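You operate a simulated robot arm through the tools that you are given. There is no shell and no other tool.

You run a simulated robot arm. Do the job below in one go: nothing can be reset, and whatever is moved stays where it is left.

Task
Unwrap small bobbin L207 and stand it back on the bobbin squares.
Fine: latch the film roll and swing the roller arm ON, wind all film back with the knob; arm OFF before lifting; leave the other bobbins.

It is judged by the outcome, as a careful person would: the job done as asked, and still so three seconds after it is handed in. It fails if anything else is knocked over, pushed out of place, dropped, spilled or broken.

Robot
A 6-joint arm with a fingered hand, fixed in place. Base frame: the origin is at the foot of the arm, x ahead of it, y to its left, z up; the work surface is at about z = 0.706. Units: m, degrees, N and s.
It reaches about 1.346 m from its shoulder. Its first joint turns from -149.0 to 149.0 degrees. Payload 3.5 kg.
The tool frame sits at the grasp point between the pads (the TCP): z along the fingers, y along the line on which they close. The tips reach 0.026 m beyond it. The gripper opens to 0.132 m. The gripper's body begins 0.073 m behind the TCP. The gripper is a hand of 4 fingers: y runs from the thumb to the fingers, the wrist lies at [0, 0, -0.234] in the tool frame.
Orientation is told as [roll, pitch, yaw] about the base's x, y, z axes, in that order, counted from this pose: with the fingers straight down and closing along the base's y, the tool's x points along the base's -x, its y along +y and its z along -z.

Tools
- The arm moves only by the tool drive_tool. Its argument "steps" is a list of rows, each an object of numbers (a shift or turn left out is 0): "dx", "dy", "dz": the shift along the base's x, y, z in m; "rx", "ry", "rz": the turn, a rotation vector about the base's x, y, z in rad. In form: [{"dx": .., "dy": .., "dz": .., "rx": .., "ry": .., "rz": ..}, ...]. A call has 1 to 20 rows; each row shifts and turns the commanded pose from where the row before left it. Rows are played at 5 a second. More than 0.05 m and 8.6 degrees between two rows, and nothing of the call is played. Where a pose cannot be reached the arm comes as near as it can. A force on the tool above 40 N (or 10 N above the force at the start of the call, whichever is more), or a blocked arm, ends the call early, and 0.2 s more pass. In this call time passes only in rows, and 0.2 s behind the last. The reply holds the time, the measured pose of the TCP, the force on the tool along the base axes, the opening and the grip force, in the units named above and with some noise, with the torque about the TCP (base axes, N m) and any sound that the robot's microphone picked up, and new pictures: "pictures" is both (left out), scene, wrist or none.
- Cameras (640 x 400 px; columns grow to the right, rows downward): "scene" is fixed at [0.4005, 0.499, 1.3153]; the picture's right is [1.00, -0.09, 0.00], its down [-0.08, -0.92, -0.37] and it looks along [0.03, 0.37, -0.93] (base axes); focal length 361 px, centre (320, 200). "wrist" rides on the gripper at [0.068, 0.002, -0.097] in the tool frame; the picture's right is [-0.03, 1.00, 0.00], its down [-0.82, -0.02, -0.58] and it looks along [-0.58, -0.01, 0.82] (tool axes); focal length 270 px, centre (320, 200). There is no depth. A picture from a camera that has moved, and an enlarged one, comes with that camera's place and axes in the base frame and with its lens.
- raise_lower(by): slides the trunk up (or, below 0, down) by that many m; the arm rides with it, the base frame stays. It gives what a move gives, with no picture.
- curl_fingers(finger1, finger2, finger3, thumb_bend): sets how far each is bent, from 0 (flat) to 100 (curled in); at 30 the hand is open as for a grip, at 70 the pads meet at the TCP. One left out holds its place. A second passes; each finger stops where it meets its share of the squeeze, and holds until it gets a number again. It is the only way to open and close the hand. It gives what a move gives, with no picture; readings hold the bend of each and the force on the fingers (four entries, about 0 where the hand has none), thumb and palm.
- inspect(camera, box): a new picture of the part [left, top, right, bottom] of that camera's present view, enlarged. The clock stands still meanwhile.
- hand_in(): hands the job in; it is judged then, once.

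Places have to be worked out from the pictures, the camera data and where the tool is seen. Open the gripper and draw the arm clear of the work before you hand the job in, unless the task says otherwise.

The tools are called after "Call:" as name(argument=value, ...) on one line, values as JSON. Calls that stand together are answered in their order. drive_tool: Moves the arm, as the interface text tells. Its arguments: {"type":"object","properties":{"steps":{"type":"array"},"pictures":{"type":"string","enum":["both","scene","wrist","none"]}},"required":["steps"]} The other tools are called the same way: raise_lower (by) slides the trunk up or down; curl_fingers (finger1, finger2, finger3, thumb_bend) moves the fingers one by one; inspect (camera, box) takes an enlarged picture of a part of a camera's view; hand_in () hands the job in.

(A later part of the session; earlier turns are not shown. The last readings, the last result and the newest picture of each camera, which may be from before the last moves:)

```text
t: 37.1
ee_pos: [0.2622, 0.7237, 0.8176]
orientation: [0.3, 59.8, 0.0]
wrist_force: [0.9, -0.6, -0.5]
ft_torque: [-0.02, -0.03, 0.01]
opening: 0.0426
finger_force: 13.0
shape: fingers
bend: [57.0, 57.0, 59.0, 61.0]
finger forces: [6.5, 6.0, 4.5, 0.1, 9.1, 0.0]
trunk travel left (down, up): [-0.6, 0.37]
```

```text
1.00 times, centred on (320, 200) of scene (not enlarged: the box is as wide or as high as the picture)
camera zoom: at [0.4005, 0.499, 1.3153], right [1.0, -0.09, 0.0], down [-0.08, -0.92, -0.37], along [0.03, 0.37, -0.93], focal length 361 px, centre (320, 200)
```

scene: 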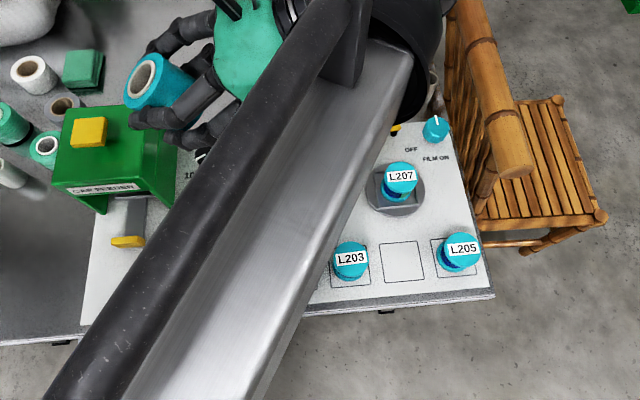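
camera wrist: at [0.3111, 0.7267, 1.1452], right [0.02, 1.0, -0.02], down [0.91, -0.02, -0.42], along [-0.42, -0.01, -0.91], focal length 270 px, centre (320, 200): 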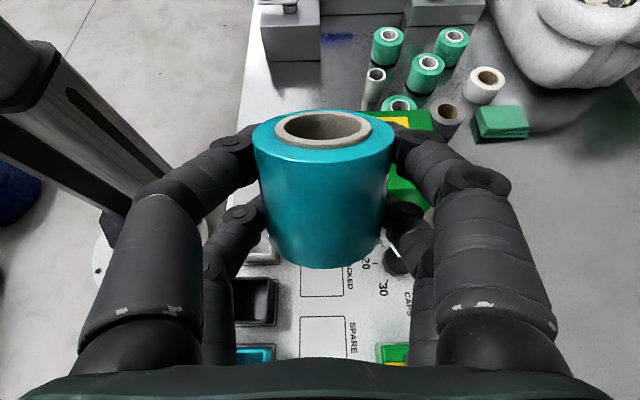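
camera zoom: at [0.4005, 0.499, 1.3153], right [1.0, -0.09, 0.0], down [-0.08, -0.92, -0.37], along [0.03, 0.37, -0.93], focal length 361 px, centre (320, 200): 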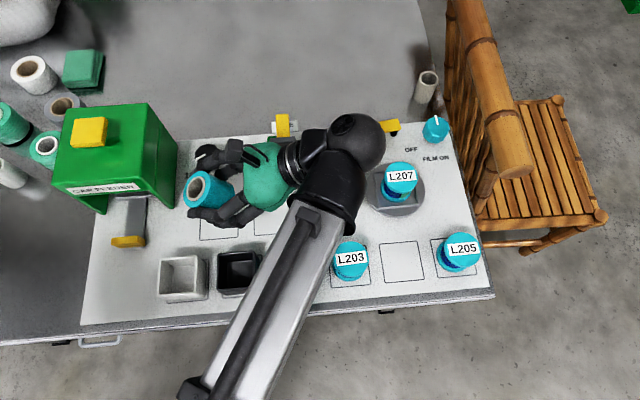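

Clearances look fine. I'll lower in smaller steps toward contact with the panel.

Call:
raise_lower(by=-0.05)

Call:
inspect(camera="scene", box=[150, 100, 390, 250])

Call:
inspect(camera="wrist", box=[0, 0, 640, 400])

```text
t: 38.0
ee_pos: [0.262, 0.723, 0.7674]
orientation: [0.4, 59.8, 0.1]
wrist_force: [-0.2, -0.8, -1.0]
ft_torque: [-0.01, -0.02, -0.03]
opening: 0.0429
finger_force: 12.6
shape: fingers
bend: [57.0, 57.0, 59.0, 61.0]
finger forces: [6.3, 6.0, 4.5, 0.0, 9.0, 0.1]
trunk travel left (down, up): [-0.55, 0.42]
```

```text
2.67 times, centred on (270, 175) of scene
camera zoom: at [0.4005, 0.499, 1.3153], right [1.0, -0.09, 0.0], down [-0.08, -0.92, -0.37], along [0.03, 0.37, -0.93], focal length 963 px, centre (453, 267)
```

zoom: 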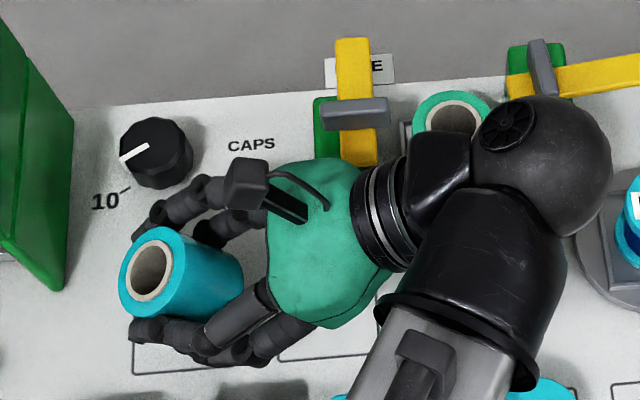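

```text
1.00 times, centred on (320, 200) of wrist (not enlarged: the box is as wide or as high as the picture)
camera zoom: at [0.3109, 0.7249, 0.875], right [0.02, 1.0, -0.02], down [0.91, -0.02, -0.41], along [-0.41, -0.01, -0.91], focal length 270 px, centre (320, 200)
```

zoom: 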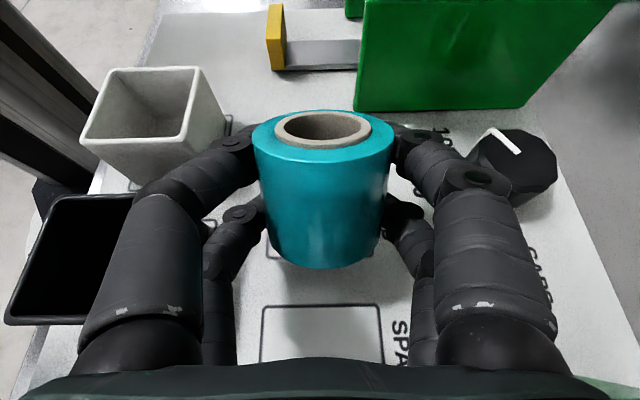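

Everything is clear: the CAPS knob, trays and latch are all outside the hand's width. I'll lower in small steps until the roll's edge touches.

Call:
raise_lower(by=-0.015)

Call:
raise_lower(by=-0.004)

Call:
raise_lower(by=-0.003)

```text
t: 38.7
ee_pos: [0.2619, 0.7227, 0.7526]
orientation: [0.4, 59.8, 0.0]
wrist_force: [0.1, 0.7, -1.3]
ft_torque: [-0.06, -0.05, -0.03]
opening: 0.043
finger_force: 12.8
shape: fingers
bend: [57.0, 57.0, 59.0, 61.0]
finger forces: [6.4, 6.0, 4.5, 0.0, 9.0, 0.1]
trunk travel left (down, up): [-0.535, 0.435]
```

```text
t: 39.2
ee_pos: [0.2626, 0.7235, 0.7484]
orientation: [0.4, 59.8, 0.1]
wrist_force: [0.1, -0.1, -1.0]
ft_torque: [0.0, -0.03, 0.02]
opening: 0.0427
finger_force: 12.2
shape: fingers
bend: [57.0, 57.0, 59.0, 61.0]
finger forces: [6.5, 6.0, 4.5, 0.0, 9.1, 0.0]
trunk travel left (down, up): [-0.531, 0.439]
```

```text
t: 39.7
ee_pos: [0.2619, 0.7235, 0.7455]
orientation: [0.3, 59.9, 0.1]
wrist_force: [0.0, 0.8, -1.5]
ft_torque: [0.01, -0.04, -0.01]
opening: 0.0429
finger_force: 13.1
shape: fingers
bend: [57.0, 57.0, 59.0, 61.0]
finger forces: [6.4, 5.9, 4.5, 0.0, 9.1, 0.0]
trunk travel left (down, up): [-0.528, 0.442]
```

There is no contact yet, so I'll continue in fine steps.

Call:
raise_lower(by=-0.003)

Call:
raise_lower(by=-0.003)

Call:
inspect(camera="scene", box=[150, 140, 310, 240])

```text
t: 40.2
ee_pos: [0.2627, 0.7232, 0.7418]
orientation: [0.4, 59.7, 0.2]
wrist_force: [0.6, 0.2, 0.0]
ft_torque: [-0.01, 0.05, 0.02]
opening: 0.0431
finger_force: 12.7
shape: fingers
bend: [57.0, 57.0, 59.0, 61.0]
finger forces: [6.5, 6.0, 4.6, 0.1, 9.1, 0.0]
trunk travel left (down, up): [-0.525, 0.445]
```

```text
t: 40.8
ee_pos: [0.2631, 0.7226, 0.7416]
orientation: [0.7, 60.0, 0.4]
wrist_force: [3.2, 0.5, 24.1]
ft_torque: [-0.13, 0.29, -0.02]
opening: 0.0423
finger_force: 23.4
shape: fingers
bend: [57.0, 58.0, 61.0, 61.0]
finger forces: [6.4, 12.4, 18.7, 0.1, 8.5, 0.0]
trunk travel left (down, up): [-0.522, 0.448]
```

```text
4.00 times, centred on (230, 190) of scene
camera zoom: at [0.4005, 0.499, 1.3153], right [1.0, -0.09, 0.0], down [-0.08, -0.92, -0.37], along [0.03, 0.37, -0.93], focal length 1444 px, centre (680, 240)
```

zoom: 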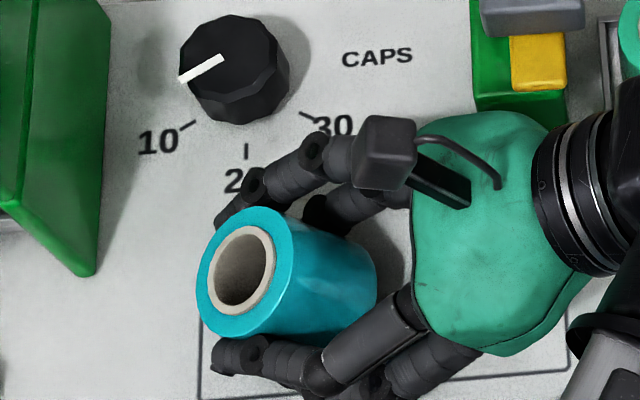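

The roll's edge and the lower fingertips now touch the panel. I'll ease up 2 mm and open the fingers a little so the roll settles upright.

Call:
raise_lower(by=0.002)

Call:
curl_fingers(finger1=48, finger2=48, finger3=48, thumb_bend=48)

Call:
inspect(camera="scene", box=[150, 140, 310, 240])

Call:
inspect(camera="wrist", box=[0, 0, 640, 400])

```text
t: 41.3
ee_pos: [0.2607, 0.7228, 0.7415]
orientation: [0.5, 59.8, 0.2]
wrist_force: [-2.4, -0.4, 12.8]
ft_torque: [0.05, 0.26, 0.12]
opening: 0.0423
finger_force: 17.7
shape: fingers
bend: [57.0, 58.0, 60.0, 61.0]
finger forces: [6.3, 10.7, 9.7, 0.0, 9.0, 0.0]
trunk travel left (down, up): [-0.524, 0.446]
```

```text
t: 42.3
ee_pos: [0.2622, 0.723, 0.7418]
orientation: [0.5, 59.9, 0.2]
wrist_force: [0.5, 5.2, 16.9]
ft_torque: [-0.21, 0.27, -0.13]
opening: 0.0721
finger_force: 8.6
shape: fingers
bend: [48.0, 49.0, 57.0, 48.0]
finger forces: [0.0, 1.6, 15.3, 0.0, 0.0, 0.1]
trunk travel left (down, up): [-0.524, 0.446]
```

```text
4.00 times, centred on (230, 190) of scene
camera zoom: at [0.4005, 0.499, 1.3153], right [1.0, -0.09, 0.0], down [-0.08, -0.92, -0.37], along [0.03, 0.37, -0.93], focal length 1444 px, centre (680, 240)
```

zoom: 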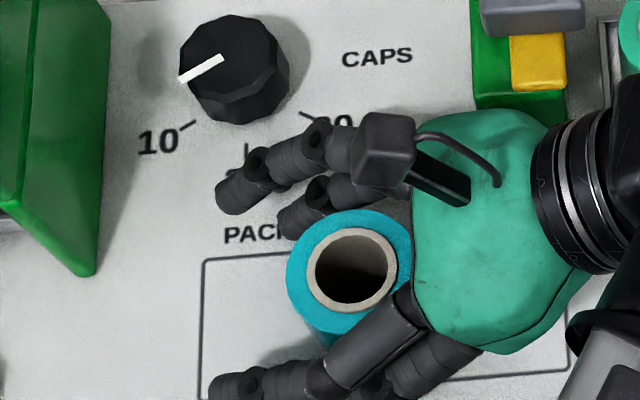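

```text
1.00 times, centred on (320, 200) of wrist (not enlarged: the box is as wide or as high as the picture)
camera zoom: at [0.3106, 0.7244, 0.8499], right [0.02, 1.0, -0.02], down [0.91, -0.02, -0.41], along [-0.42, -0.01, -0.91], focal length 270 px, centre (320, 200)
```

zoom: 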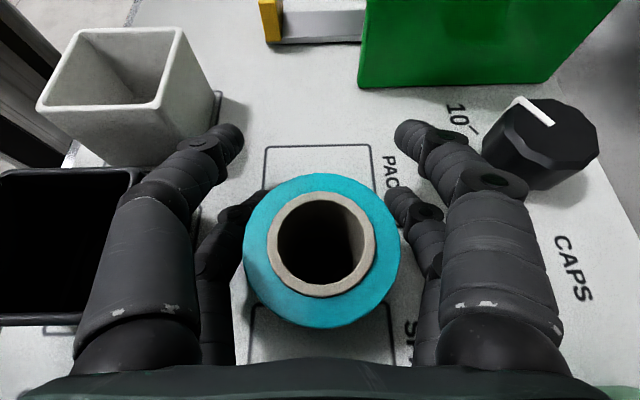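

The roll is standing upright at about (0.285, 0.719). Finger3 is only pressing on the panel, so I'll raise slightly, open wider, and then rise clear.

Call:
raise_lower(by=0.005)

Call:
curl_fingers(finger1=44, finger2=42, finger3=42, thumb_bend=44)

Call:
inspect(camera="wrist", box=[0, 0, 640, 400])

```text
t: 42.8
ee_pos: [0.2617, 0.7219, 0.7465]
orientation: [0.3, 59.6, 0.1]
wrist_force: [-0.9, 0.4, -0.5]
ft_torque: [-0.02, 0.0, 0.01]
opening: 0.072
finger_force: 0.1
shape: fingers
bend: [48.0, 48.0, 48.0, 48.0]
finger forces: [0.0, 0.1, 0.0, 0.1, 0.0, 0.0]
trunk travel left (down, up): [-0.529, 0.441]
```

```text
t: 43.8
ee_pos: [0.2611, 0.7219, 0.7458]
orientation: [0.4, 59.8, 0.1]
wrist_force: [0.9, 0.2, 0.2]
ft_torque: [0.0, 0.02, -0.02]
opening: 0.0857
finger_force: 0.1
shape: fingers
bend: [44.0, 42.0, 42.0, 44.0]
finger forces: [0.0, 0.0, 0.1, 0.0, 0.0, 0.1]
trunk travel left (down, up): [-0.529, 0.441]
```

```text
1.00 times, centred on (320, 200) of wrist (not enlarged: the box is as wide or as high as the picture)
camera zoom: at [0.3109, 0.7249, 0.8541], right [0.02, 1.0, -0.02], down [0.91, -0.02, -0.41], along [-0.41, -0.01, -0.91], focal length 270 px, centre (320, 200)
```

zoom: 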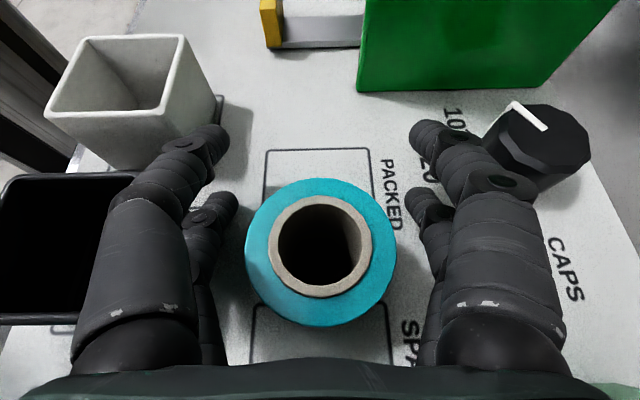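

The roll stands free of the fingers. I'll raise well clear and undo the tilt.

Call:
raise_lower(by=0.17)

Call:
drive_tool(steps=[{"ry": -0.064, "dx": 0.008, "dz": -0.0127}, {"ry": -0.14, "dx": 0.0201, "dz": -0.0258}, {"ry": -0.14, "dx": 0.0235, "dz": -0.0228}, {"ry": -0.14, "dx": 0.02645, "dz": -0.0193}, {"ry": -0.14, "dx": 0.0289, "dz": -0.0154}, {"ry": -0.14, "dx": 0.0307, "dz": -0.0112}, {"ry": -0.14, "dx": 0.032, "dz": -0.0068}, {"ry": -0.14, "dx": 0.0327, "dz": -0.0023}], pictures="both")

```text
t: 45.7
ee_pos: [0.2628, 0.7234, 0.9155]
orientation: [0.4, 59.8, 0.2]
wrist_force: [0.0, -0.7, -0.2]
ft_torque: [-0.04, -0.01, 0.0]
opening: 0.0856
finger_force: 0.0
shape: fingers
bend: [44.0, 42.0, 42.0, 44.0]
finger forces: [0.0, 0.0, 0.0, 0.0, 0.0, 0.0]
trunk travel left (down, up): [-0.699, 0.271]
```

```text
t: 47.5
ee_pos: [0.465, 0.7227, 0.7993]
orientation: [0.4, -0.2, 0.1]
wrist_force: [-0.3, 0.4, 0.9]
ft_torque: [0.01, 0.0, -0.01]
opening: 0.0855
finger_force: 0.1
shape: fingers
bend: [44.0, 42.0, 42.0, 44.0]
finger forces: [0.0, 0.1, 0.0, 0.0, 0.1, 0.0]
trunk travel left (down, up): [-0.699, 0.271]
camera wrist: at [0.3961, 0.7247, 0.8967], right [0.02, 1.0, 0.01], down [0.81, -0.02, 0.58], along [0.58, -0.01, -0.81], focal length 270 px, centre (320, 200)
```

scene: 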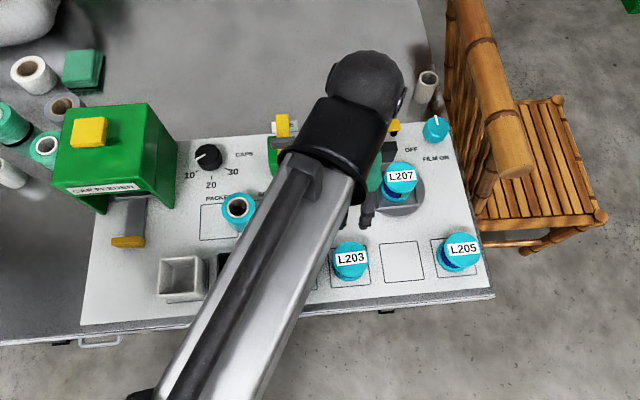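
wrist: 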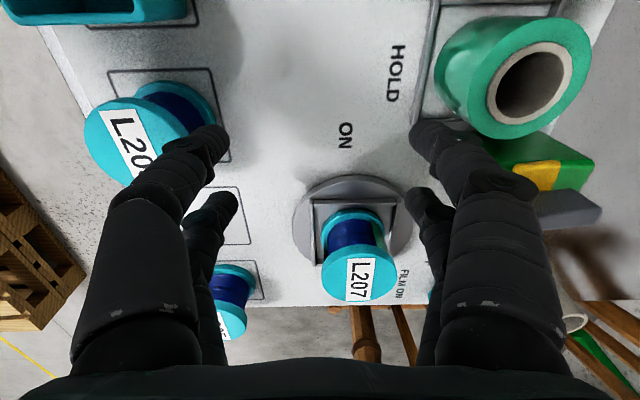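

The hand is vertical again at z≈0.80. I'll raise clear, then go over the standing roll with yaw −90° to regrip it from above.

Call:
raise_lower(by=0.12)

Call:
drive_tool(steps=[{"dx": -0.0164, "rz": -0.1428}, {"dx": -0.0164, "rz": -0.1428}, {"dx": -0.0164, "rz": -0.1428}, {"dx": -0.0164, "rz": -0.1428}, {"dx": -0.0164, "rz": -0.1428}, {"dx": -0.0164, "rz": -0.1428}, {"dx": -0.0164, "rz": -0.1428}, {"dx": -0.0164, "rz": -0.1428}, {"dx": -0.0164, "rz": -0.1428}, {"dx": -0.0164, "rz": -0.1428}, {"dx": -0.0164, "rz": -0.1428}], pictures="both")

Call:
curl_fingers(finger1=36, finger2=36, finger3=36, thumb_bend=36)

Call:
inspect(camera="wrist", box=[220, 0, 420, 125])

```text
t: 49.0
ee_pos: [0.4637, 0.7231, 0.9201]
orientation: [0.2, 0.0, 0.1]
wrist_force: [-0.5, -0.4, 0.0]
ft_torque: [-0.03, -0.03, 0.01]
opening: 0.086
finger_force: 0.1
shape: fingers
bend: [44.0, 42.0, 42.0, 44.0]
finger forces: [0.1, 0.0, 0.0, 0.0, 0.0, 0.0]
trunk travel left (down, up): [-0.819, 0.151]
```

```text
t: 51.4
ee_pos: [0.2832, 0.7238, 0.9203]
orientation: [0.4, 0.0, -90.1]
wrist_force: [-0.3, 0.6, -0.3]
ft_torque: [0.03, -0.05, 0.01]
opening: 0.0861
finger_force: 0.0
shape: fingers
bend: [44.0, 42.0, 42.0, 44.0]
finger forces: [0.0, 0.1, 0.0, 0.0, 0.0, 0.0]
trunk travel left (down, up): [-0.819, 0.151]
camera wrist: at [0.2845, 0.7918, 1.0169], right [1.0, -0.03, 0.01], down [-0.02, -0.82, 0.58], along [-0.01, -0.58, -0.82], focal length 270 px, centre (320, 200)
```

scene: 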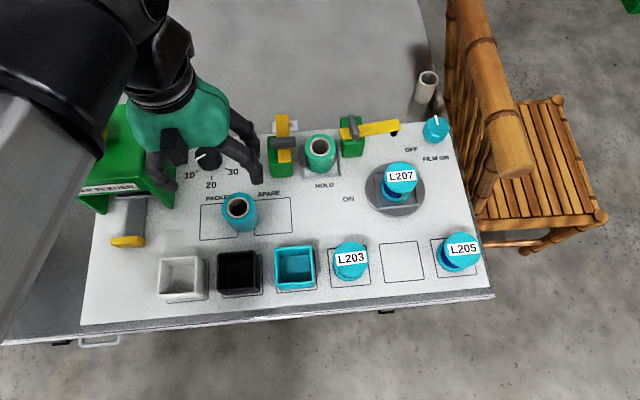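
wrist: 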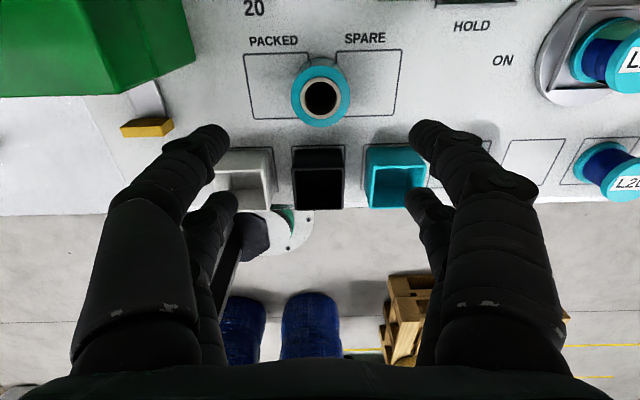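

```text
t: 52.4
ee_pos: [0.2839, 0.7229, 0.9201]
orientation: [0.3, -0.1, -89.9]
wrist_force: [-1.4, 0.6, 0.4]
ft_torque: [0.01, -0.02, 0.01]
opening: 0.1124
finger_force: 0.0
shape: fingers
bend: [36.0, 36.0, 36.0, 36.0]
finger forces: [0.0, 0.0, 0.0, 0.0, 0.1, 0.0]
trunk travel left (down, up): [-0.819, 0.151]
```

```text
3.20 times, centred on (320, 62) of wrist
camera zoom: at [0.2845, 0.7919, 1.0169], right [1.0, -0.02, 0.01], down [-0.02, -0.82, 0.58], along [-0.01, -0.58, -0.82], focal length 865 px, centre (320, 640)
```

zoom: 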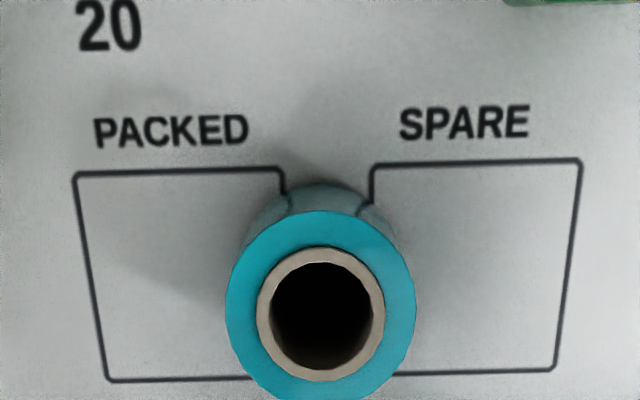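

The roll is centred under the hand, about 0.05 m left of its square. I'll lower around it and grip.

Call:
raise_lower(by=-0.12)

Call:
inspect(camera="wrist", box=[0, 0, 640, 400])

Call:
raise_lower(by=-0.055)

Call:
inspect(camera="wrist", box=[0, 0, 640, 400])

```text
t: 53.9
ee_pos: [0.283, 0.7218, 0.8013]
orientation: [0.3, 0.0, -89.9]
wrist_force: [0.5, 0.1, -0.3]
ft_torque: [0.03, -0.01, -0.01]
opening: 0.1128
finger_force: 0.1
shape: fingers
bend: [36.0, 36.0, 36.0, 36.0]
finger forces: [0.1, 0.0, 0.0, 0.1, 0.0, 0.0]
trunk travel left (down, up): [-0.699, 0.271]
```

```text
1.00 times, centred on (320, 200) of wrist (not enlarged: the box is as wide or as high as the picture)
camera zoom: at [0.2845, 0.7919, 0.897], right [1.0, -0.02, 0.01], down [-0.02, -0.82, 0.58], along [-0.01, -0.58, -0.82], focal length 270 px, centre (320, 200)
```

zoom: 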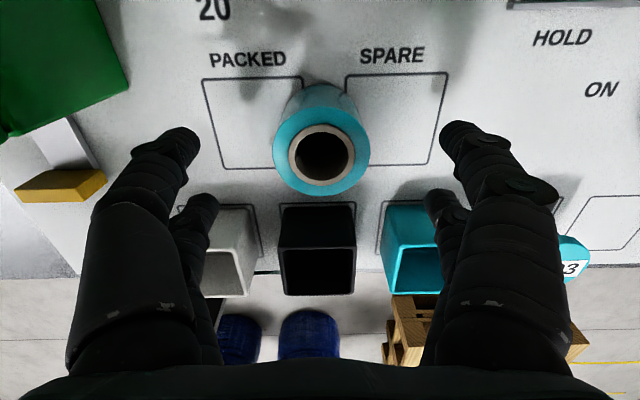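

```text
t: 54.9
ee_pos: [0.2839, 0.7236, 0.7456]
orientation: [0.4, 0.0, -89.9]
wrist_force: [0.4, 0.6, -1.3]
ft_torque: [0.0, 0.01, -0.02]
opening: 0.1128
finger_force: 0.0
shape: fingers
bend: [36.0, 36.0, 36.0, 36.0]
finger forces: [0.1, 0.0, 0.1, 0.0, 0.0, 0.1]
trunk travel left (down, up): [-0.644, 0.326]
```

```text
1.00 times, centred on (320, 200) of wrist (not enlarged: the box is as wide or as high as the picture)
camera zoom: at [0.2845, 0.7919, 0.8419], right [1.0, -0.02, 0.01], down [-0.02, -0.82, 0.58], along [-0.01, -0.58, -0.82], focal length 270 px, centre (320, 200)
```

zoom: 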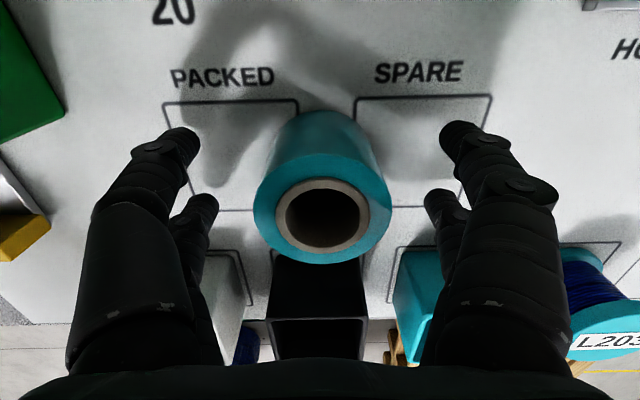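

The roll sits between the digits, so I'll close on it.

Call:
curl_fingers(finger1=62, finger2=62, finger3=62, thumb_bend=62)

Call:
inspect(camera="wrist", box=[0, 0, 640, 400])

```text
t: 55.9
ee_pos: [0.2839, 0.7242, 0.7449]
orientation: [0.3, 0.1, -89.9]
wrist_force: [-0.1, -0.3, 0.3]
ft_torque: [0.01, 0.01, -0.01]
opening: 0.0414
finger_force: 7.3
shape: fingers
bend: [57.0, 57.0, 57.0, 60.0]
finger forces: [3.9, 3.5, 3.2, 0.0, 3.9, 0.0]
trunk travel left (down, up): [-0.644, 0.326]
```

```text
1.00 times, centred on (320, 200) of wrist (not enlarged: the box is as wide or as high as the picture)
camera zoom: at [0.2845, 0.792, 0.8418], right [1.0, -0.02, 0.01], down [-0.02, -0.82, 0.58], along [-0.01, -0.58, -0.82], focal length 270 px, centre (320, 200)
```

zoom: 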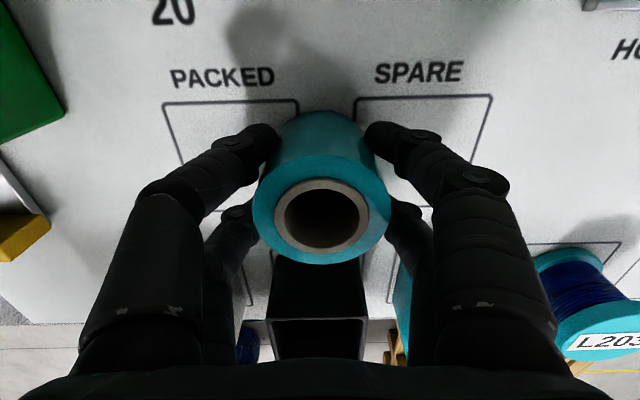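

The grip is gentle, at about 3.5 N per digit. I'll lift 2 cm, shift to the SPARE square, and check before setting the roll down.

Call:
raise_lower(by=0.02)

Call:
drive_tool(steps=[{"dx": 0.0125, "dy": -0.0008}, {"dx": 0.0125, "dy": -0.0008}, {"dx": 0.0125, "dy": -0.0007}, {"dx": 0.0122, "dy": -0.0007}], pictures="both")

Call:
inspect(camera="scene", box=[180, 160, 340, 260])

```text
t: 56.6
ee_pos: [0.283, 0.7234, 0.7649]
orientation: [0.2, 0.1, -89.8]
wrist_force: [-0.2, 0.5, -1.0]
ft_torque: [-0.02, 0.0, -0.04]
opening: 0.0411
finger_force: 7.9
shape: fingers
bend: [57.0, 57.0, 57.0, 60.0]
finger forces: [3.8, 3.7, 3.1, 0.0, 3.9, 0.0]
trunk travel left (down, up): [-0.664, 0.306]
```

```text
t: 57.6
ee_pos: [0.333, 0.7202, 0.7653]
orientation: [0.3, 0.1, -90.0]
wrist_force: [0.1, -0.6, -2.0]
ft_torque: [-0.01, 0.03, 0.06]
opening: 0.0413
finger_force: 6.9
shape: fingers
bend: [57.0, 57.0, 57.0, 60.0]
finger forces: [4.0, 3.4, 3.2, 0.1, 3.9, 0.0]
trunk travel left (down, up): [-0.664, 0.306]
camera wrist: at [0.3343, 0.7884, 0.8619], right [1.0, -0.02, 0.01], down [-0.02, -0.82, 0.58], along [-0.01, -0.58, -0.82], focal length 270 px, centre (320, 200)
```

scene: 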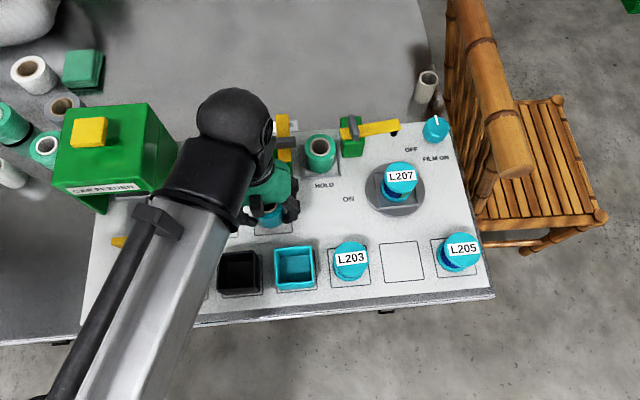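
wrist: 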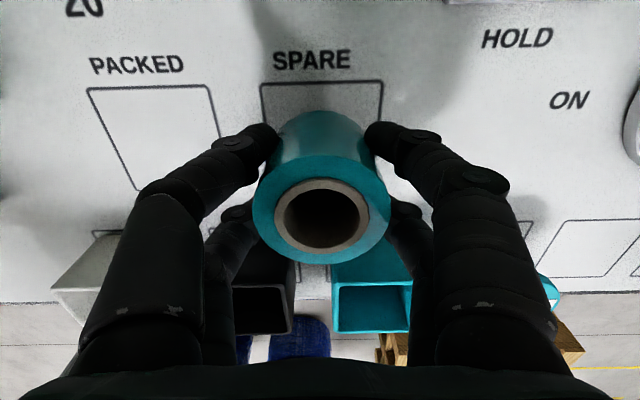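

```text
4.00 times, centred on (260, 210) of scene
camera zoom: at [0.4005, 0.499, 1.3153], right [1.0, -0.09, 0.0], down [-0.08, -0.92, -0.37], along [0.03, 0.37, -0.93], focal length 1444 px, centre (560, 160)
```

zoom: 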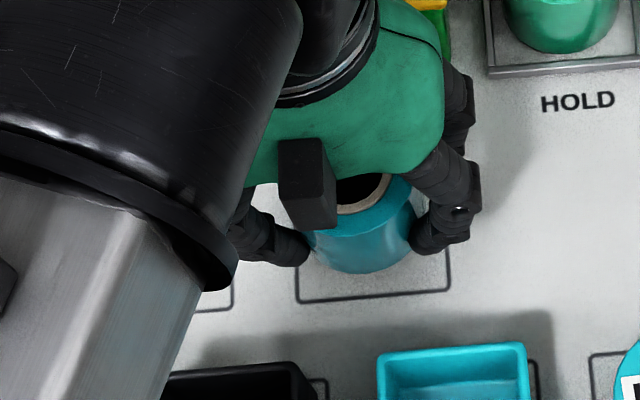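

The roll is over the SPARE square. I'll lower it to the same height it was gripped at and release.

Call:
raise_lower(by=-0.0197)

Call:
curl_fingers(finger1=52, finger2=52, finger3=52, thumb_bend=52)

Call:
curl_fingers(finger1=38, finger2=38, finger3=38, thumb_bend=38)

Call:
inspect(camera="wrist", box=[0, 0, 640, 400])

```text
t: 58.2
ee_pos: [0.334, 0.7193, 0.7444]
orientation: [0.3, 0.0, -89.9]
wrist_force: [0.2, 0.2, -0.6]
ft_torque: [0.0, 0.01, 0.01]
opening: 0.0411
finger_force: 7.6
shape: fingers
bend: [57.0, 57.0, 58.0, 60.0]
finger forces: [4.2, 3.9, 3.7, 0.1, 4.2, 0.0]
trunk travel left (down, up): [-0.644, 0.326]
```

```text
t: 59.2
ee_pos: [0.3334, 0.7189, 0.746]
orientation: [0.4, -0.1, -89.9]
wrist_force: [-0.5, -0.5, -0.1]
ft_torque: [0.02, 0.04, 0.0]
opening: 0.0586
finger_force: 0.0
shape: fingers
bend: [52.0, 52.0, 52.0, 52.0]
finger forces: [0.1, 0.0, 0.0, 0.0, 0.0, 0.0]
trunk travel left (down, up): [-0.644, 0.326]
```

```text
t: 60.2
ee_pos: [0.3342, 0.7196, 0.7462]
orientation: [0.3, 0.0, -89.9]
wrist_force: [-0.1, -0.3, -1.1]
ft_torque: [0.0, 0.0, -0.01]
opening: 0.1059
finger_force: 0.1
shape: fingers
bend: [38.0, 38.0, 38.0, 38.0]
finger forces: [0.0, 0.1, 0.0, 0.0, 0.1, 0.1]
trunk travel left (down, up): [-0.644, 0.326]
```

```text
1.00 times, centred on (320, 200) of wrist (not enlarged: the box is as wide or as high as the picture)
camera zoom: at [0.3341, 0.7883, 0.8422], right [1.0, -0.02, 0.01], down [-0.02, -0.82, 0.58], along [-0.01, -0.58, -0.82], focal length 270 px, centre (320, 200)
```

zoom: 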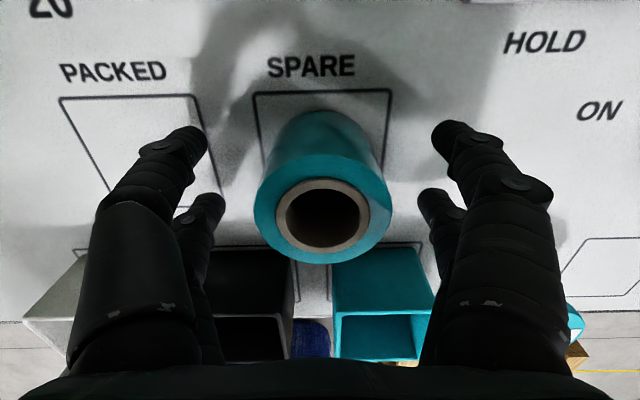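

The roll is released in the SPARE square. I'll rise clear and compare with the starting picture.

Call:
raise_lower(by=0.17)

Call:
inspect(camera="wrist", box=[220, 0, 420, 125])

Call:
drive_tool(steps=[{"dx": 0.02, "dy": 0.04}, {"dx": 0.0, "dy": 0.04}, {"dy": 0.03}], pictures="scene")

Call:
inspect(camera="scene", box=[180, 160, 340, 260])

```text
t: 62.1
ee_pos: [0.3329, 0.7195, 0.916]
orientation: [0.3, 0.0, -89.9]
wrist_force: [0.4, -0.1, 0.2]
ft_torque: [0.01, 0.04, -0.01]
opening: 0.1056
finger_force: 0.1
shape: fingers
bend: [38.0, 38.0, 38.0, 38.0]
finger forces: [0.0, 0.1, 0.0, 0.1, 0.1, 0.0]
trunk travel left (down, up): [-0.814, 0.156]
```

```text
3.20 times, centred on (320, 62) of wrist
camera zoom: at [0.3342, 0.7883, 1.0121], right [1.0, -0.02, 0.01], down [-0.02, -0.82, 0.58], along [-0.01, -0.58, -0.82], focal length 865 px, centre (320, 640)
```

zoom: 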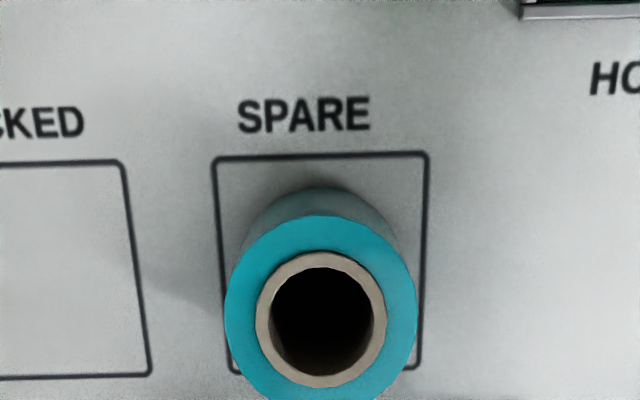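

```text
t: 63.0
ee_pos: [0.3523, 0.8315, 0.9161]
orientation: [0.3, -0.1, -89.9]
wrist_force: [0.1, 0.4, -0.5]
ft_torque: [-0.02, 0.0, 0.01]
opening: 0.1062
finger_force: 0.1
shape: fingers
bend: [38.0, 38.0, 38.0, 38.0]
finger forces: [0.0, 0.1, 0.1, 0.0, 0.0, 0.0]
trunk travel left (down, up): [-0.814, 0.156]
```

scene: 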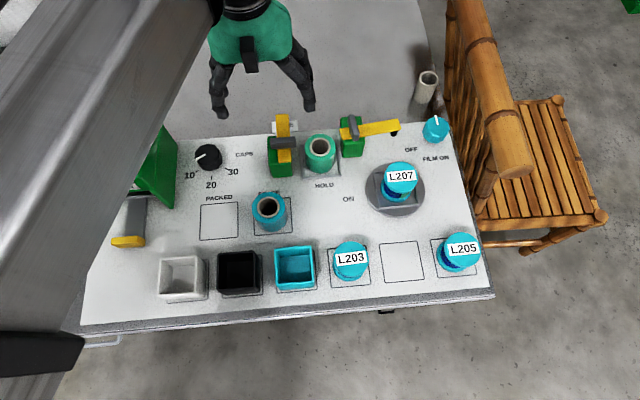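

```text
4.00 times, centred on (260, 210) of scene
camera zoom: at [0.4005, 0.499, 1.3153], right [1.0, -0.09, 0.0], down [-0.08, -0.92, -0.37], along [0.03, 0.37, -0.93], focal length 1444 px, centre (560, 160)
```

zoom: 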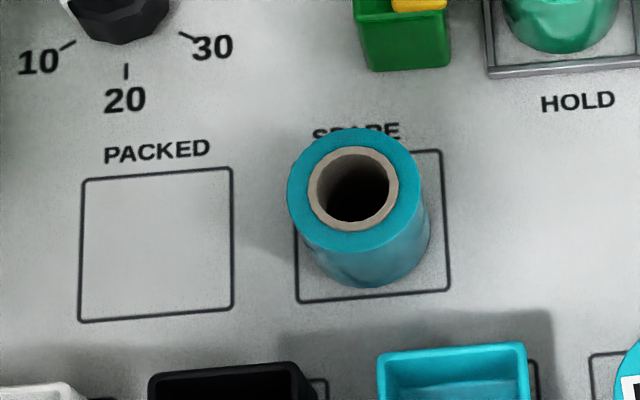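

The SPARE roll is standing back in its square, matching the starting picture within a few millimetres. Now for the real job: I'll look at the latch closely from both cameras to fix its heights.

Call:
inspect(camera="wrist", box=[160, 0, 480, 200])

Call:
inspect(camera="scene", box=[250, 100, 370, 190])

```text
2.00 times, centred on (320, 100) of wrist
camera zoom: at [0.3537, 0.8991, 1.0121], right [1.0, -0.02, 0.01], down [-0.02, -0.82, 0.58], along [-0.01, -0.58, -0.82], focal length 541 px, centre (320, 400)
```

zoom: 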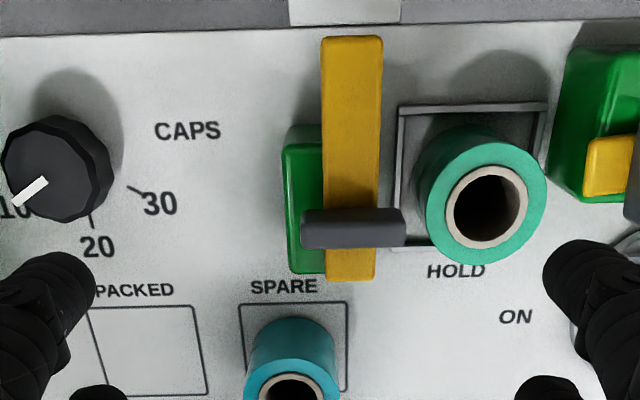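

```text
4.44 times, centred on (310, 145) of scene
camera zoom: at [0.4005, 0.499, 1.3153], right [1.0, -0.09, 0.0], down [-0.08, -0.92, -0.37], along [0.03, 0.37, -0.93], focal length 1605 px, centre (364, 444)
```

zoom: 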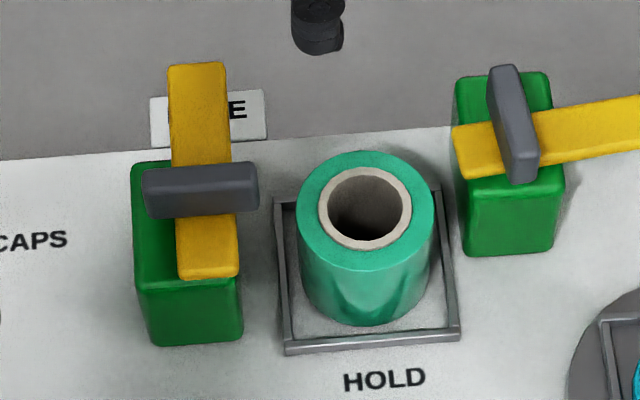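

The latch pivot is near (0.367, 0.827). Its bar is at z≈0.76–0.77 and the roll top at about 0.755. I'll close the fingers into a pusher and move beside the bar's long end.

Call:
curl_fingers(finger1=70, finger2=70, finger3=70, thumb_bend=70)

Call:
drive_tool(steps=[{"dx": -0.008, "dy": 0.03}, {"dx": -0.008, "dy": 0.0315}], pictures="both")

```text
t: 64.0
ee_pos: [0.3524, 0.8303, 0.9156]
orientation: [0.4, 0.0, -89.8]
wrist_force: [0.4, -0.1, 0.7]
ft_torque: [0.01, -0.01, 0.01]
opening: 0.0015
finger_force: 0.1
shape: fingers
bend: [70.0, 70.0, 70.0, 70.0]
finger forces: [0.0, 0.1, 0.1, 0.1, 0.0, 0.0]
trunk travel left (down, up): [-0.814, 0.156]
```

```text
t: 64.5
ee_pos: [0.3377, 0.8916, 0.9154]
orientation: [0.3, 0.0, -89.9]
wrist_force: [0.1, 0.6, -0.2]
ft_torque: [0.02, -0.03, 0.01]
opening: 0.0013
finger_force: 0.1
shape: fingers
bend: [70.0, 70.0, 70.0, 70.0]
finger forces: [0.1, 0.0, 0.1, 0.1, 0.0, 0.0]
trunk travel left (down, up): [-0.814, 0.156]
camera wrist: at [0.3376, 0.9598, 1.0121], right [1.0, -0.02, 0.01], down [-0.02, -0.82, 0.58], along [-0.01, -0.58, -0.82], focal length 270 px, centre (320, 200)
```

scene: 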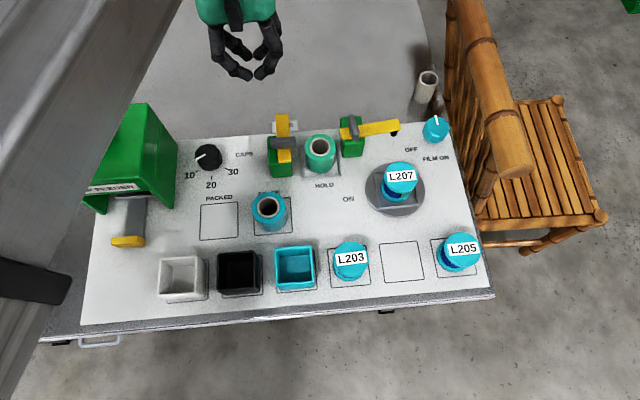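
wrist: 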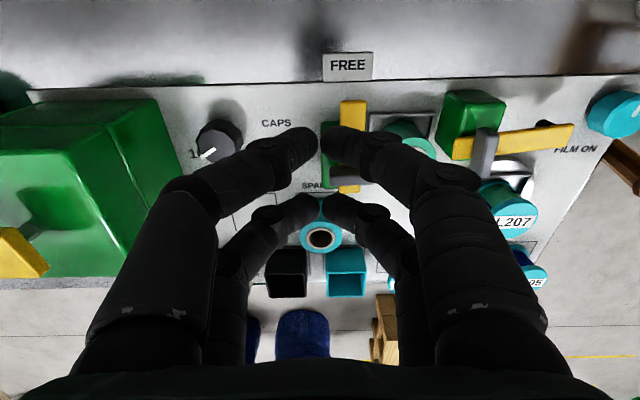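

Closed, the fingers form a V along the closing direction with flat sides across it. I'll yaw to 0° so the flat side faces the bar, and position at (0.319, 0.869).

Call:
drive_tool(steps=[{"rz": 0.1428, "dx": -0.002, "dy": -0.002}, {"rz": 0.1428, "dx": -0.002, "dy": -0.002}, {"rz": 0.1428, "dx": -0.002, "dy": -0.002}, {"rz": 0.1428, "dx": -0.002, "dy": -0.002}, {"rz": 0.1428, "dx": -0.002, "dy": -0.002}, {"rz": 0.1428, "dx": -0.002, "dy": -0.002}, {"rz": 0.1428, "dx": -0.002, "dy": -0.002}, {"rz": 0.1428, "dx": -0.002, "dy": -0.002}, {"rz": 0.1428, "dx": -0.002, "dy": -0.002}, {"rz": 0.1428, "dy": -0.002}, {"rz": 0.1428, "dy": -0.002}], pictures="none")

Call:
raise_lower(by=-0.1)

Call:
inspect(camera="wrist", box=[0, 0, 640, 400])

Call:
inspect(camera="scene", box=[200, 60, 440, 210])

```text
t: 67.0
ee_pos: [0.3181, 0.8688, 0.9151]
orientation: [0.3, 0.0, 0.2]
wrist_force: [0.5, -1.1, -0.4]
ft_torque: [-0.01, 0.0, -0.01]
opening: 0.0012
finger_force: 0.1
shape: fingers
bend: [70.0, 70.0, 70.0, 70.0]
finger forces: [0.0, 0.1, 0.0, 0.0, 0.1, 0.0]
trunk travel left (down, up): [-0.814, 0.156]
```

```text
t: 68.3
ee_pos: [0.3189, 0.8686, 0.8159]
orientation: [0.3, 0.0, 0.1]
wrist_force: [-0.7, 0.2, 0.3]
ft_torque: [0.0, 0.0, -0.02]
opening: 0.0013
finger_force: 0.2
shape: fingers
bend: [70.0, 70.0, 70.0, 70.0]
finger forces: [0.1, 0.1, 0.1, 0.0, 0.0, 0.1]
trunk travel left (down, up): [-0.714, 0.256]
```

```text
1.00 times, centred on (320, 200) of wrist (not enlarged: the box is as wide or as high as the picture)
camera zoom: at [0.25, 0.8698, 0.9123], right [0.02, 1.0, 0.01], down [0.82, -0.02, 0.58], along [0.58, -0.01, -0.82], focal length 270 px, centre (320, 200)
```

zoom: 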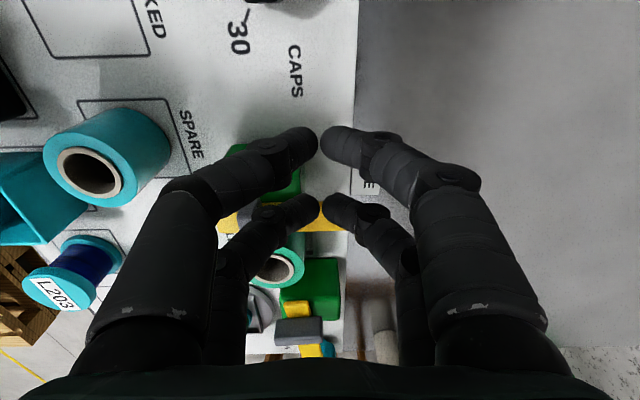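

```text
2.67 times, centred on (320, 135) of scene
camera zoom: at [0.4005, 0.499, 1.3153], right [1.0, -0.09, 0.0], down [-0.08, -0.92, -0.37], along [0.03, 0.37, -0.93], focal length 963 px, centre (320, 373)
```

zoom: 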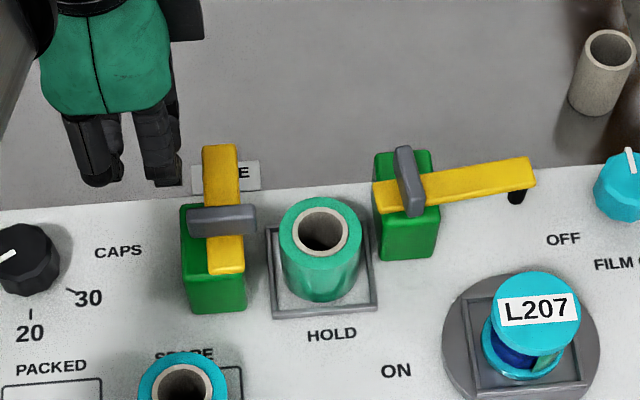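

The knuckles of this V shape would pass very close over the handle. I'll try a poker shape instead: finger2 straight down at bend 30 with the other digits fully curled.

Call:
raise_lower(by=0.08)

Call:
curl_fingers(finger1=100, finger2=30, finger3=100, thumb_bend=100)

Call:
inspect(camera="wrist", box=[0, 0, 640, 400])

Call:
inspect(camera="scene", box=[160, 0, 400, 150])

```text
t: 69.5
ee_pos: [0.3193, 0.869, 0.8953]
orientation: [0.4, -0.1, 0.1]
wrist_force: [-0.5, 0.1, -0.2]
ft_torque: [-0.01, -0.03, -0.01]
opening: 0.0013
finger_force: 0.0
shape: fingers
bend: [70.0, 70.0, 70.0, 70.0]
finger forces: [0.0, 0.1, 0.0, 0.1, 0.1, 0.0]
trunk travel left (down, up): [-0.794, 0.176]
```

```text
t: 70.5
ee_pos: [0.3191, 0.868, 0.8964]
orientation: [0.3, 0.1, 0.0]
wrist_force: [0.2, 0.4, 0.6]
ft_torque: [0.03, -0.03, -0.02]
opening: 0.0063
finger_force: 0.0
shape: fingers
bend: [96.0, 30.0, 100.0, 100.0]
finger forces: [0.0, 0.0, 0.0, 0.0, 0.1, 0.0]
trunk travel left (down, up): [-0.794, 0.176]
```

```text
1.00 times, centred on (320, 200) of wrist (not enlarged: the box is as wide or as high as the picture)
camera zoom: at [0.25, 0.8698, 0.9922], right [0.02, 1.0, 0.01], down [0.82, -0.02, 0.58], along [0.58, -0.01, -0.82], focal length 270 px, centre (320, 200)
```

zoom: 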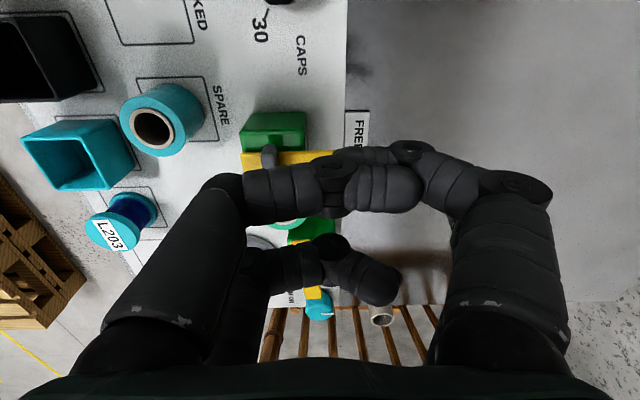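

```text
2.67 times, centred on (280, 75) of scene
camera zoom: at [0.4005, 0.499, 1.3153], right [1.0, -0.09, 0.0], down [-0.08, -0.92, -0.37], along [0.03, 0.37, -0.93], focal length 963 px, centre (427, 533)
```

zoom: 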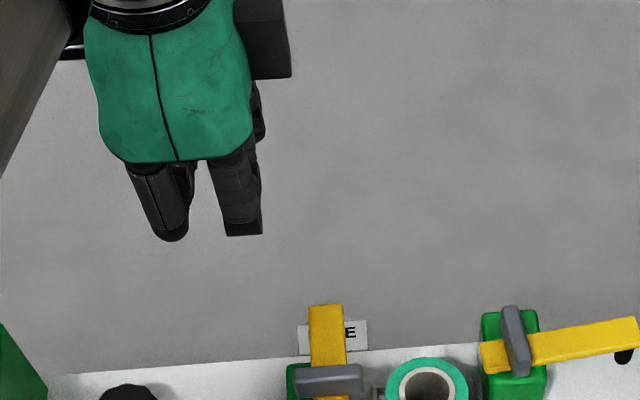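

The straight finger2 reaches about 3 cm below the curled digits. I'll yaw to −135° so the rest of the hand sits beyond the panel, with the poker tip on the −x side of the bar's long end.

Call:
drive_tool(steps=[{"rz": -0.1386, "dx": -0.0013, "dy": 0.0044}, {"rz": -0.1386, "dx": -0.0013, "dy": 0.0044}, {"rz": -0.1386, "dx": -0.0013, "dy": 0.0044}, {"rz": -0.1386, "dx": -0.0013, "dy": 0.0044}, {"rz": -0.1386, "dx": -0.0013, "dy": 0.0044}, {"rz": -0.1386, "dx": -0.0013, "dy": 0.0044}, {"rz": -0.1386, "dx": -0.0013, "dy": 0.0044}, {"rz": -0.1386, "dx": -0.0013, "dy": 0.0044}, {"rz": -0.1386, "dx": -0.0013, "dy": 0.0044}, {"rz": -0.1386, "dx": -0.0013, "dy": 0.0044}, {"rz": -0.1386, "dx": -0.0013, "dy": 0.0044}, {"rz": -0.1386, "dx": -0.0013, "dy": 0.0044}, {"rz": -0.1386, "dx": -0.0013, "dy": 0.0044}, {"rz": -0.1386, "dx": -0.0013, "dy": 0.0044}, {"rz": -0.1386, "dx": -0.0013, "dy": 0.0044}, {"rz": -0.1386, "dx": -0.0013, "dy": 0.0044}, {"rz": -0.1386, "dx": -0.0013, "dy": 0.0044}], pictures="both")

```text
t: 74.0
ee_pos: [0.2968, 0.9441, 0.8954]
orientation: [0.2, 0.0, -135.0]
wrist_force: [1.1, 0.1, -0.6]
ft_torque: [0.01, -0.03, -0.02]
opening: 0.0065
finger_force: 0.1
shape: fingers
bend: [96.0, 30.0, 100.0, 100.0]
finger forces: [0.0, 0.0, 0.1, 0.0, 0.1, 0.0]
trunk travel left (down, up): [-0.794, 0.176]
camera wrist: at [0.3457, 0.9911, 0.9922], right [0.69, -0.73, 0.01], down [-0.59, -0.56, 0.58], along [-0.42, -0.4, -0.82], focal length 270 px, centre (320, 200)
```

scene: 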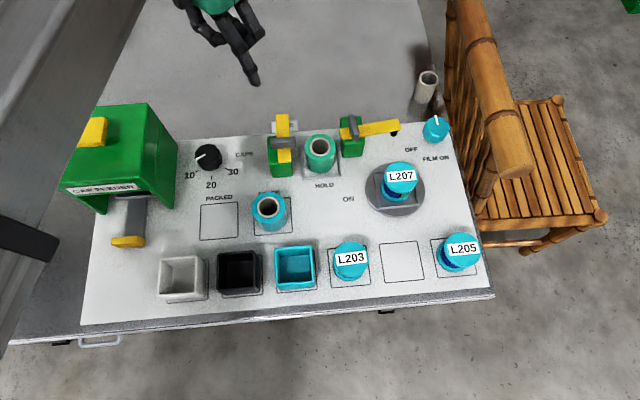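
wrist: 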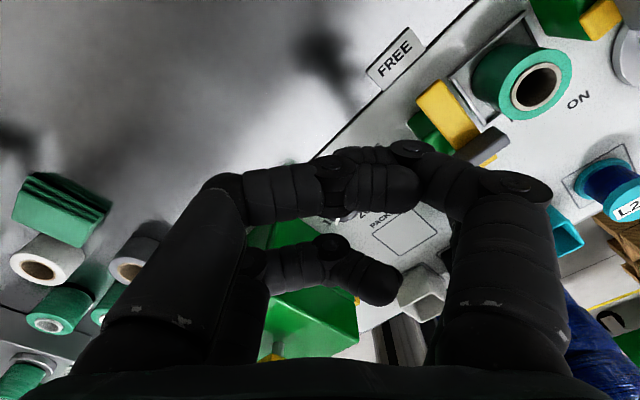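

The poker tip is at about (0.335, 0.878), as predicted. I'll lower until the tip is at bar height, z≈0.761.

Call:
raise_lower(by=-0.108)

Call:
inspect(camera="scene", box=[230, 80, 350, 155])

Call:
inspect(camera="wrist", box=[0, 0, 640, 400])

```text
t: 75.5
ee_pos: [0.296, 0.9433, 0.7865]
orientation: [0.4, 0.0, -134.9]
wrist_force: [0.7, -0.1, -0.9]
ft_torque: [0.01, 0.02, 0.03]
opening: 0.0059
finger_force: 0.1
shape: fingers
bend: [96.0, 30.0, 100.0, 100.0]
finger forces: [0.0, 0.0, 0.0, 0.0, 0.0, 0.0]
trunk travel left (down, up): [-0.686, 0.284]
```

```text
5.33 times, centred on (290, 118) of scene
camera zoom: at [0.4005, 0.499, 1.3153], right [1.0, -0.09, 0.0], down [-0.08, -0.92, -0.37], along [0.03, 0.37, -0.93], focal length 1926 px, centre (480, 640)
```

zoom: 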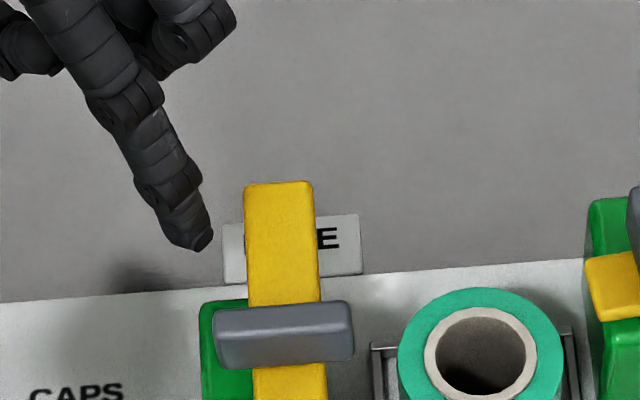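

```text
1.00 times, centred on (320, 200) of wrist (not enlarged: the box is as wide or as high as the picture)
camera zoom: at [0.3455, 0.9911, 0.8843], right [0.69, -0.72, 0.01], down [-0.59, -0.56, 0.58], along [-0.42, -0.4, -0.82], focal length 270 px, centre (320, 200)
```

zoom: 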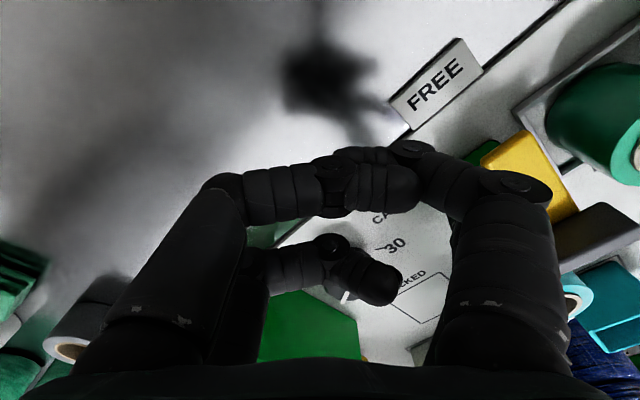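

The tip sits just left of the bar at about its height. I'll push along the first 30° of the arc and check that the bar follows.

Call:
drive_tool(steps=[{"dx": 0.005}, {"dx": 0.005, "dy": -0.0005}, {"dx": 0.0069, "dy": 0.002}, {"dx": 0.0068, "dy": 0.0019}, {"dx": 0.0071, "dy": 0.0002}, {"dx": 0.0071}], pictures="none")

Call:
inspect(camera="scene", box=[230, 80, 350, 155])

```text
t: 76.8
ee_pos: [0.3346, 0.9462, 0.7873]
orientation: [0.3, 0.1, -134.9]
wrist_force: [0.4, 0.0, -0.5]
ft_torque: [-0.04, 0.0, -0.01]
opening: 0.0064
finger_force: 0.1
shape: fingers
bend: [96.0, 30.0, 100.0, 100.0]
finger forces: [0.1, 0.0, 0.0, 0.0, 0.0, 0.0]
trunk travel left (down, up): [-0.686, 0.284]
```

```text
5.33 times, centred on (290, 118) of scene
camera zoom: at [0.4005, 0.499, 1.3153], right [1.0, -0.09, 0.0], down [-0.08, -0.92, -0.37], along [0.03, 0.37, -0.93], focal length 1926 px, centre (480, 640)
```

zoom: 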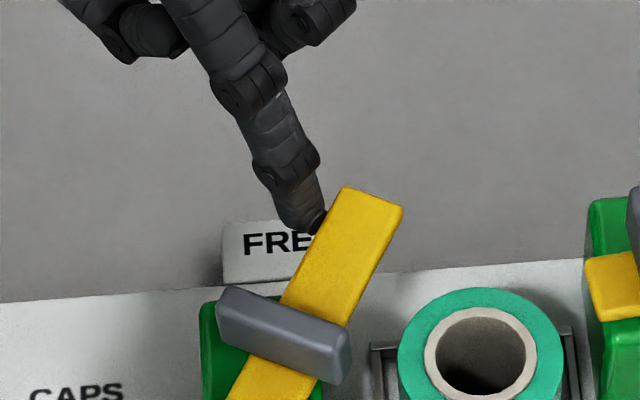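

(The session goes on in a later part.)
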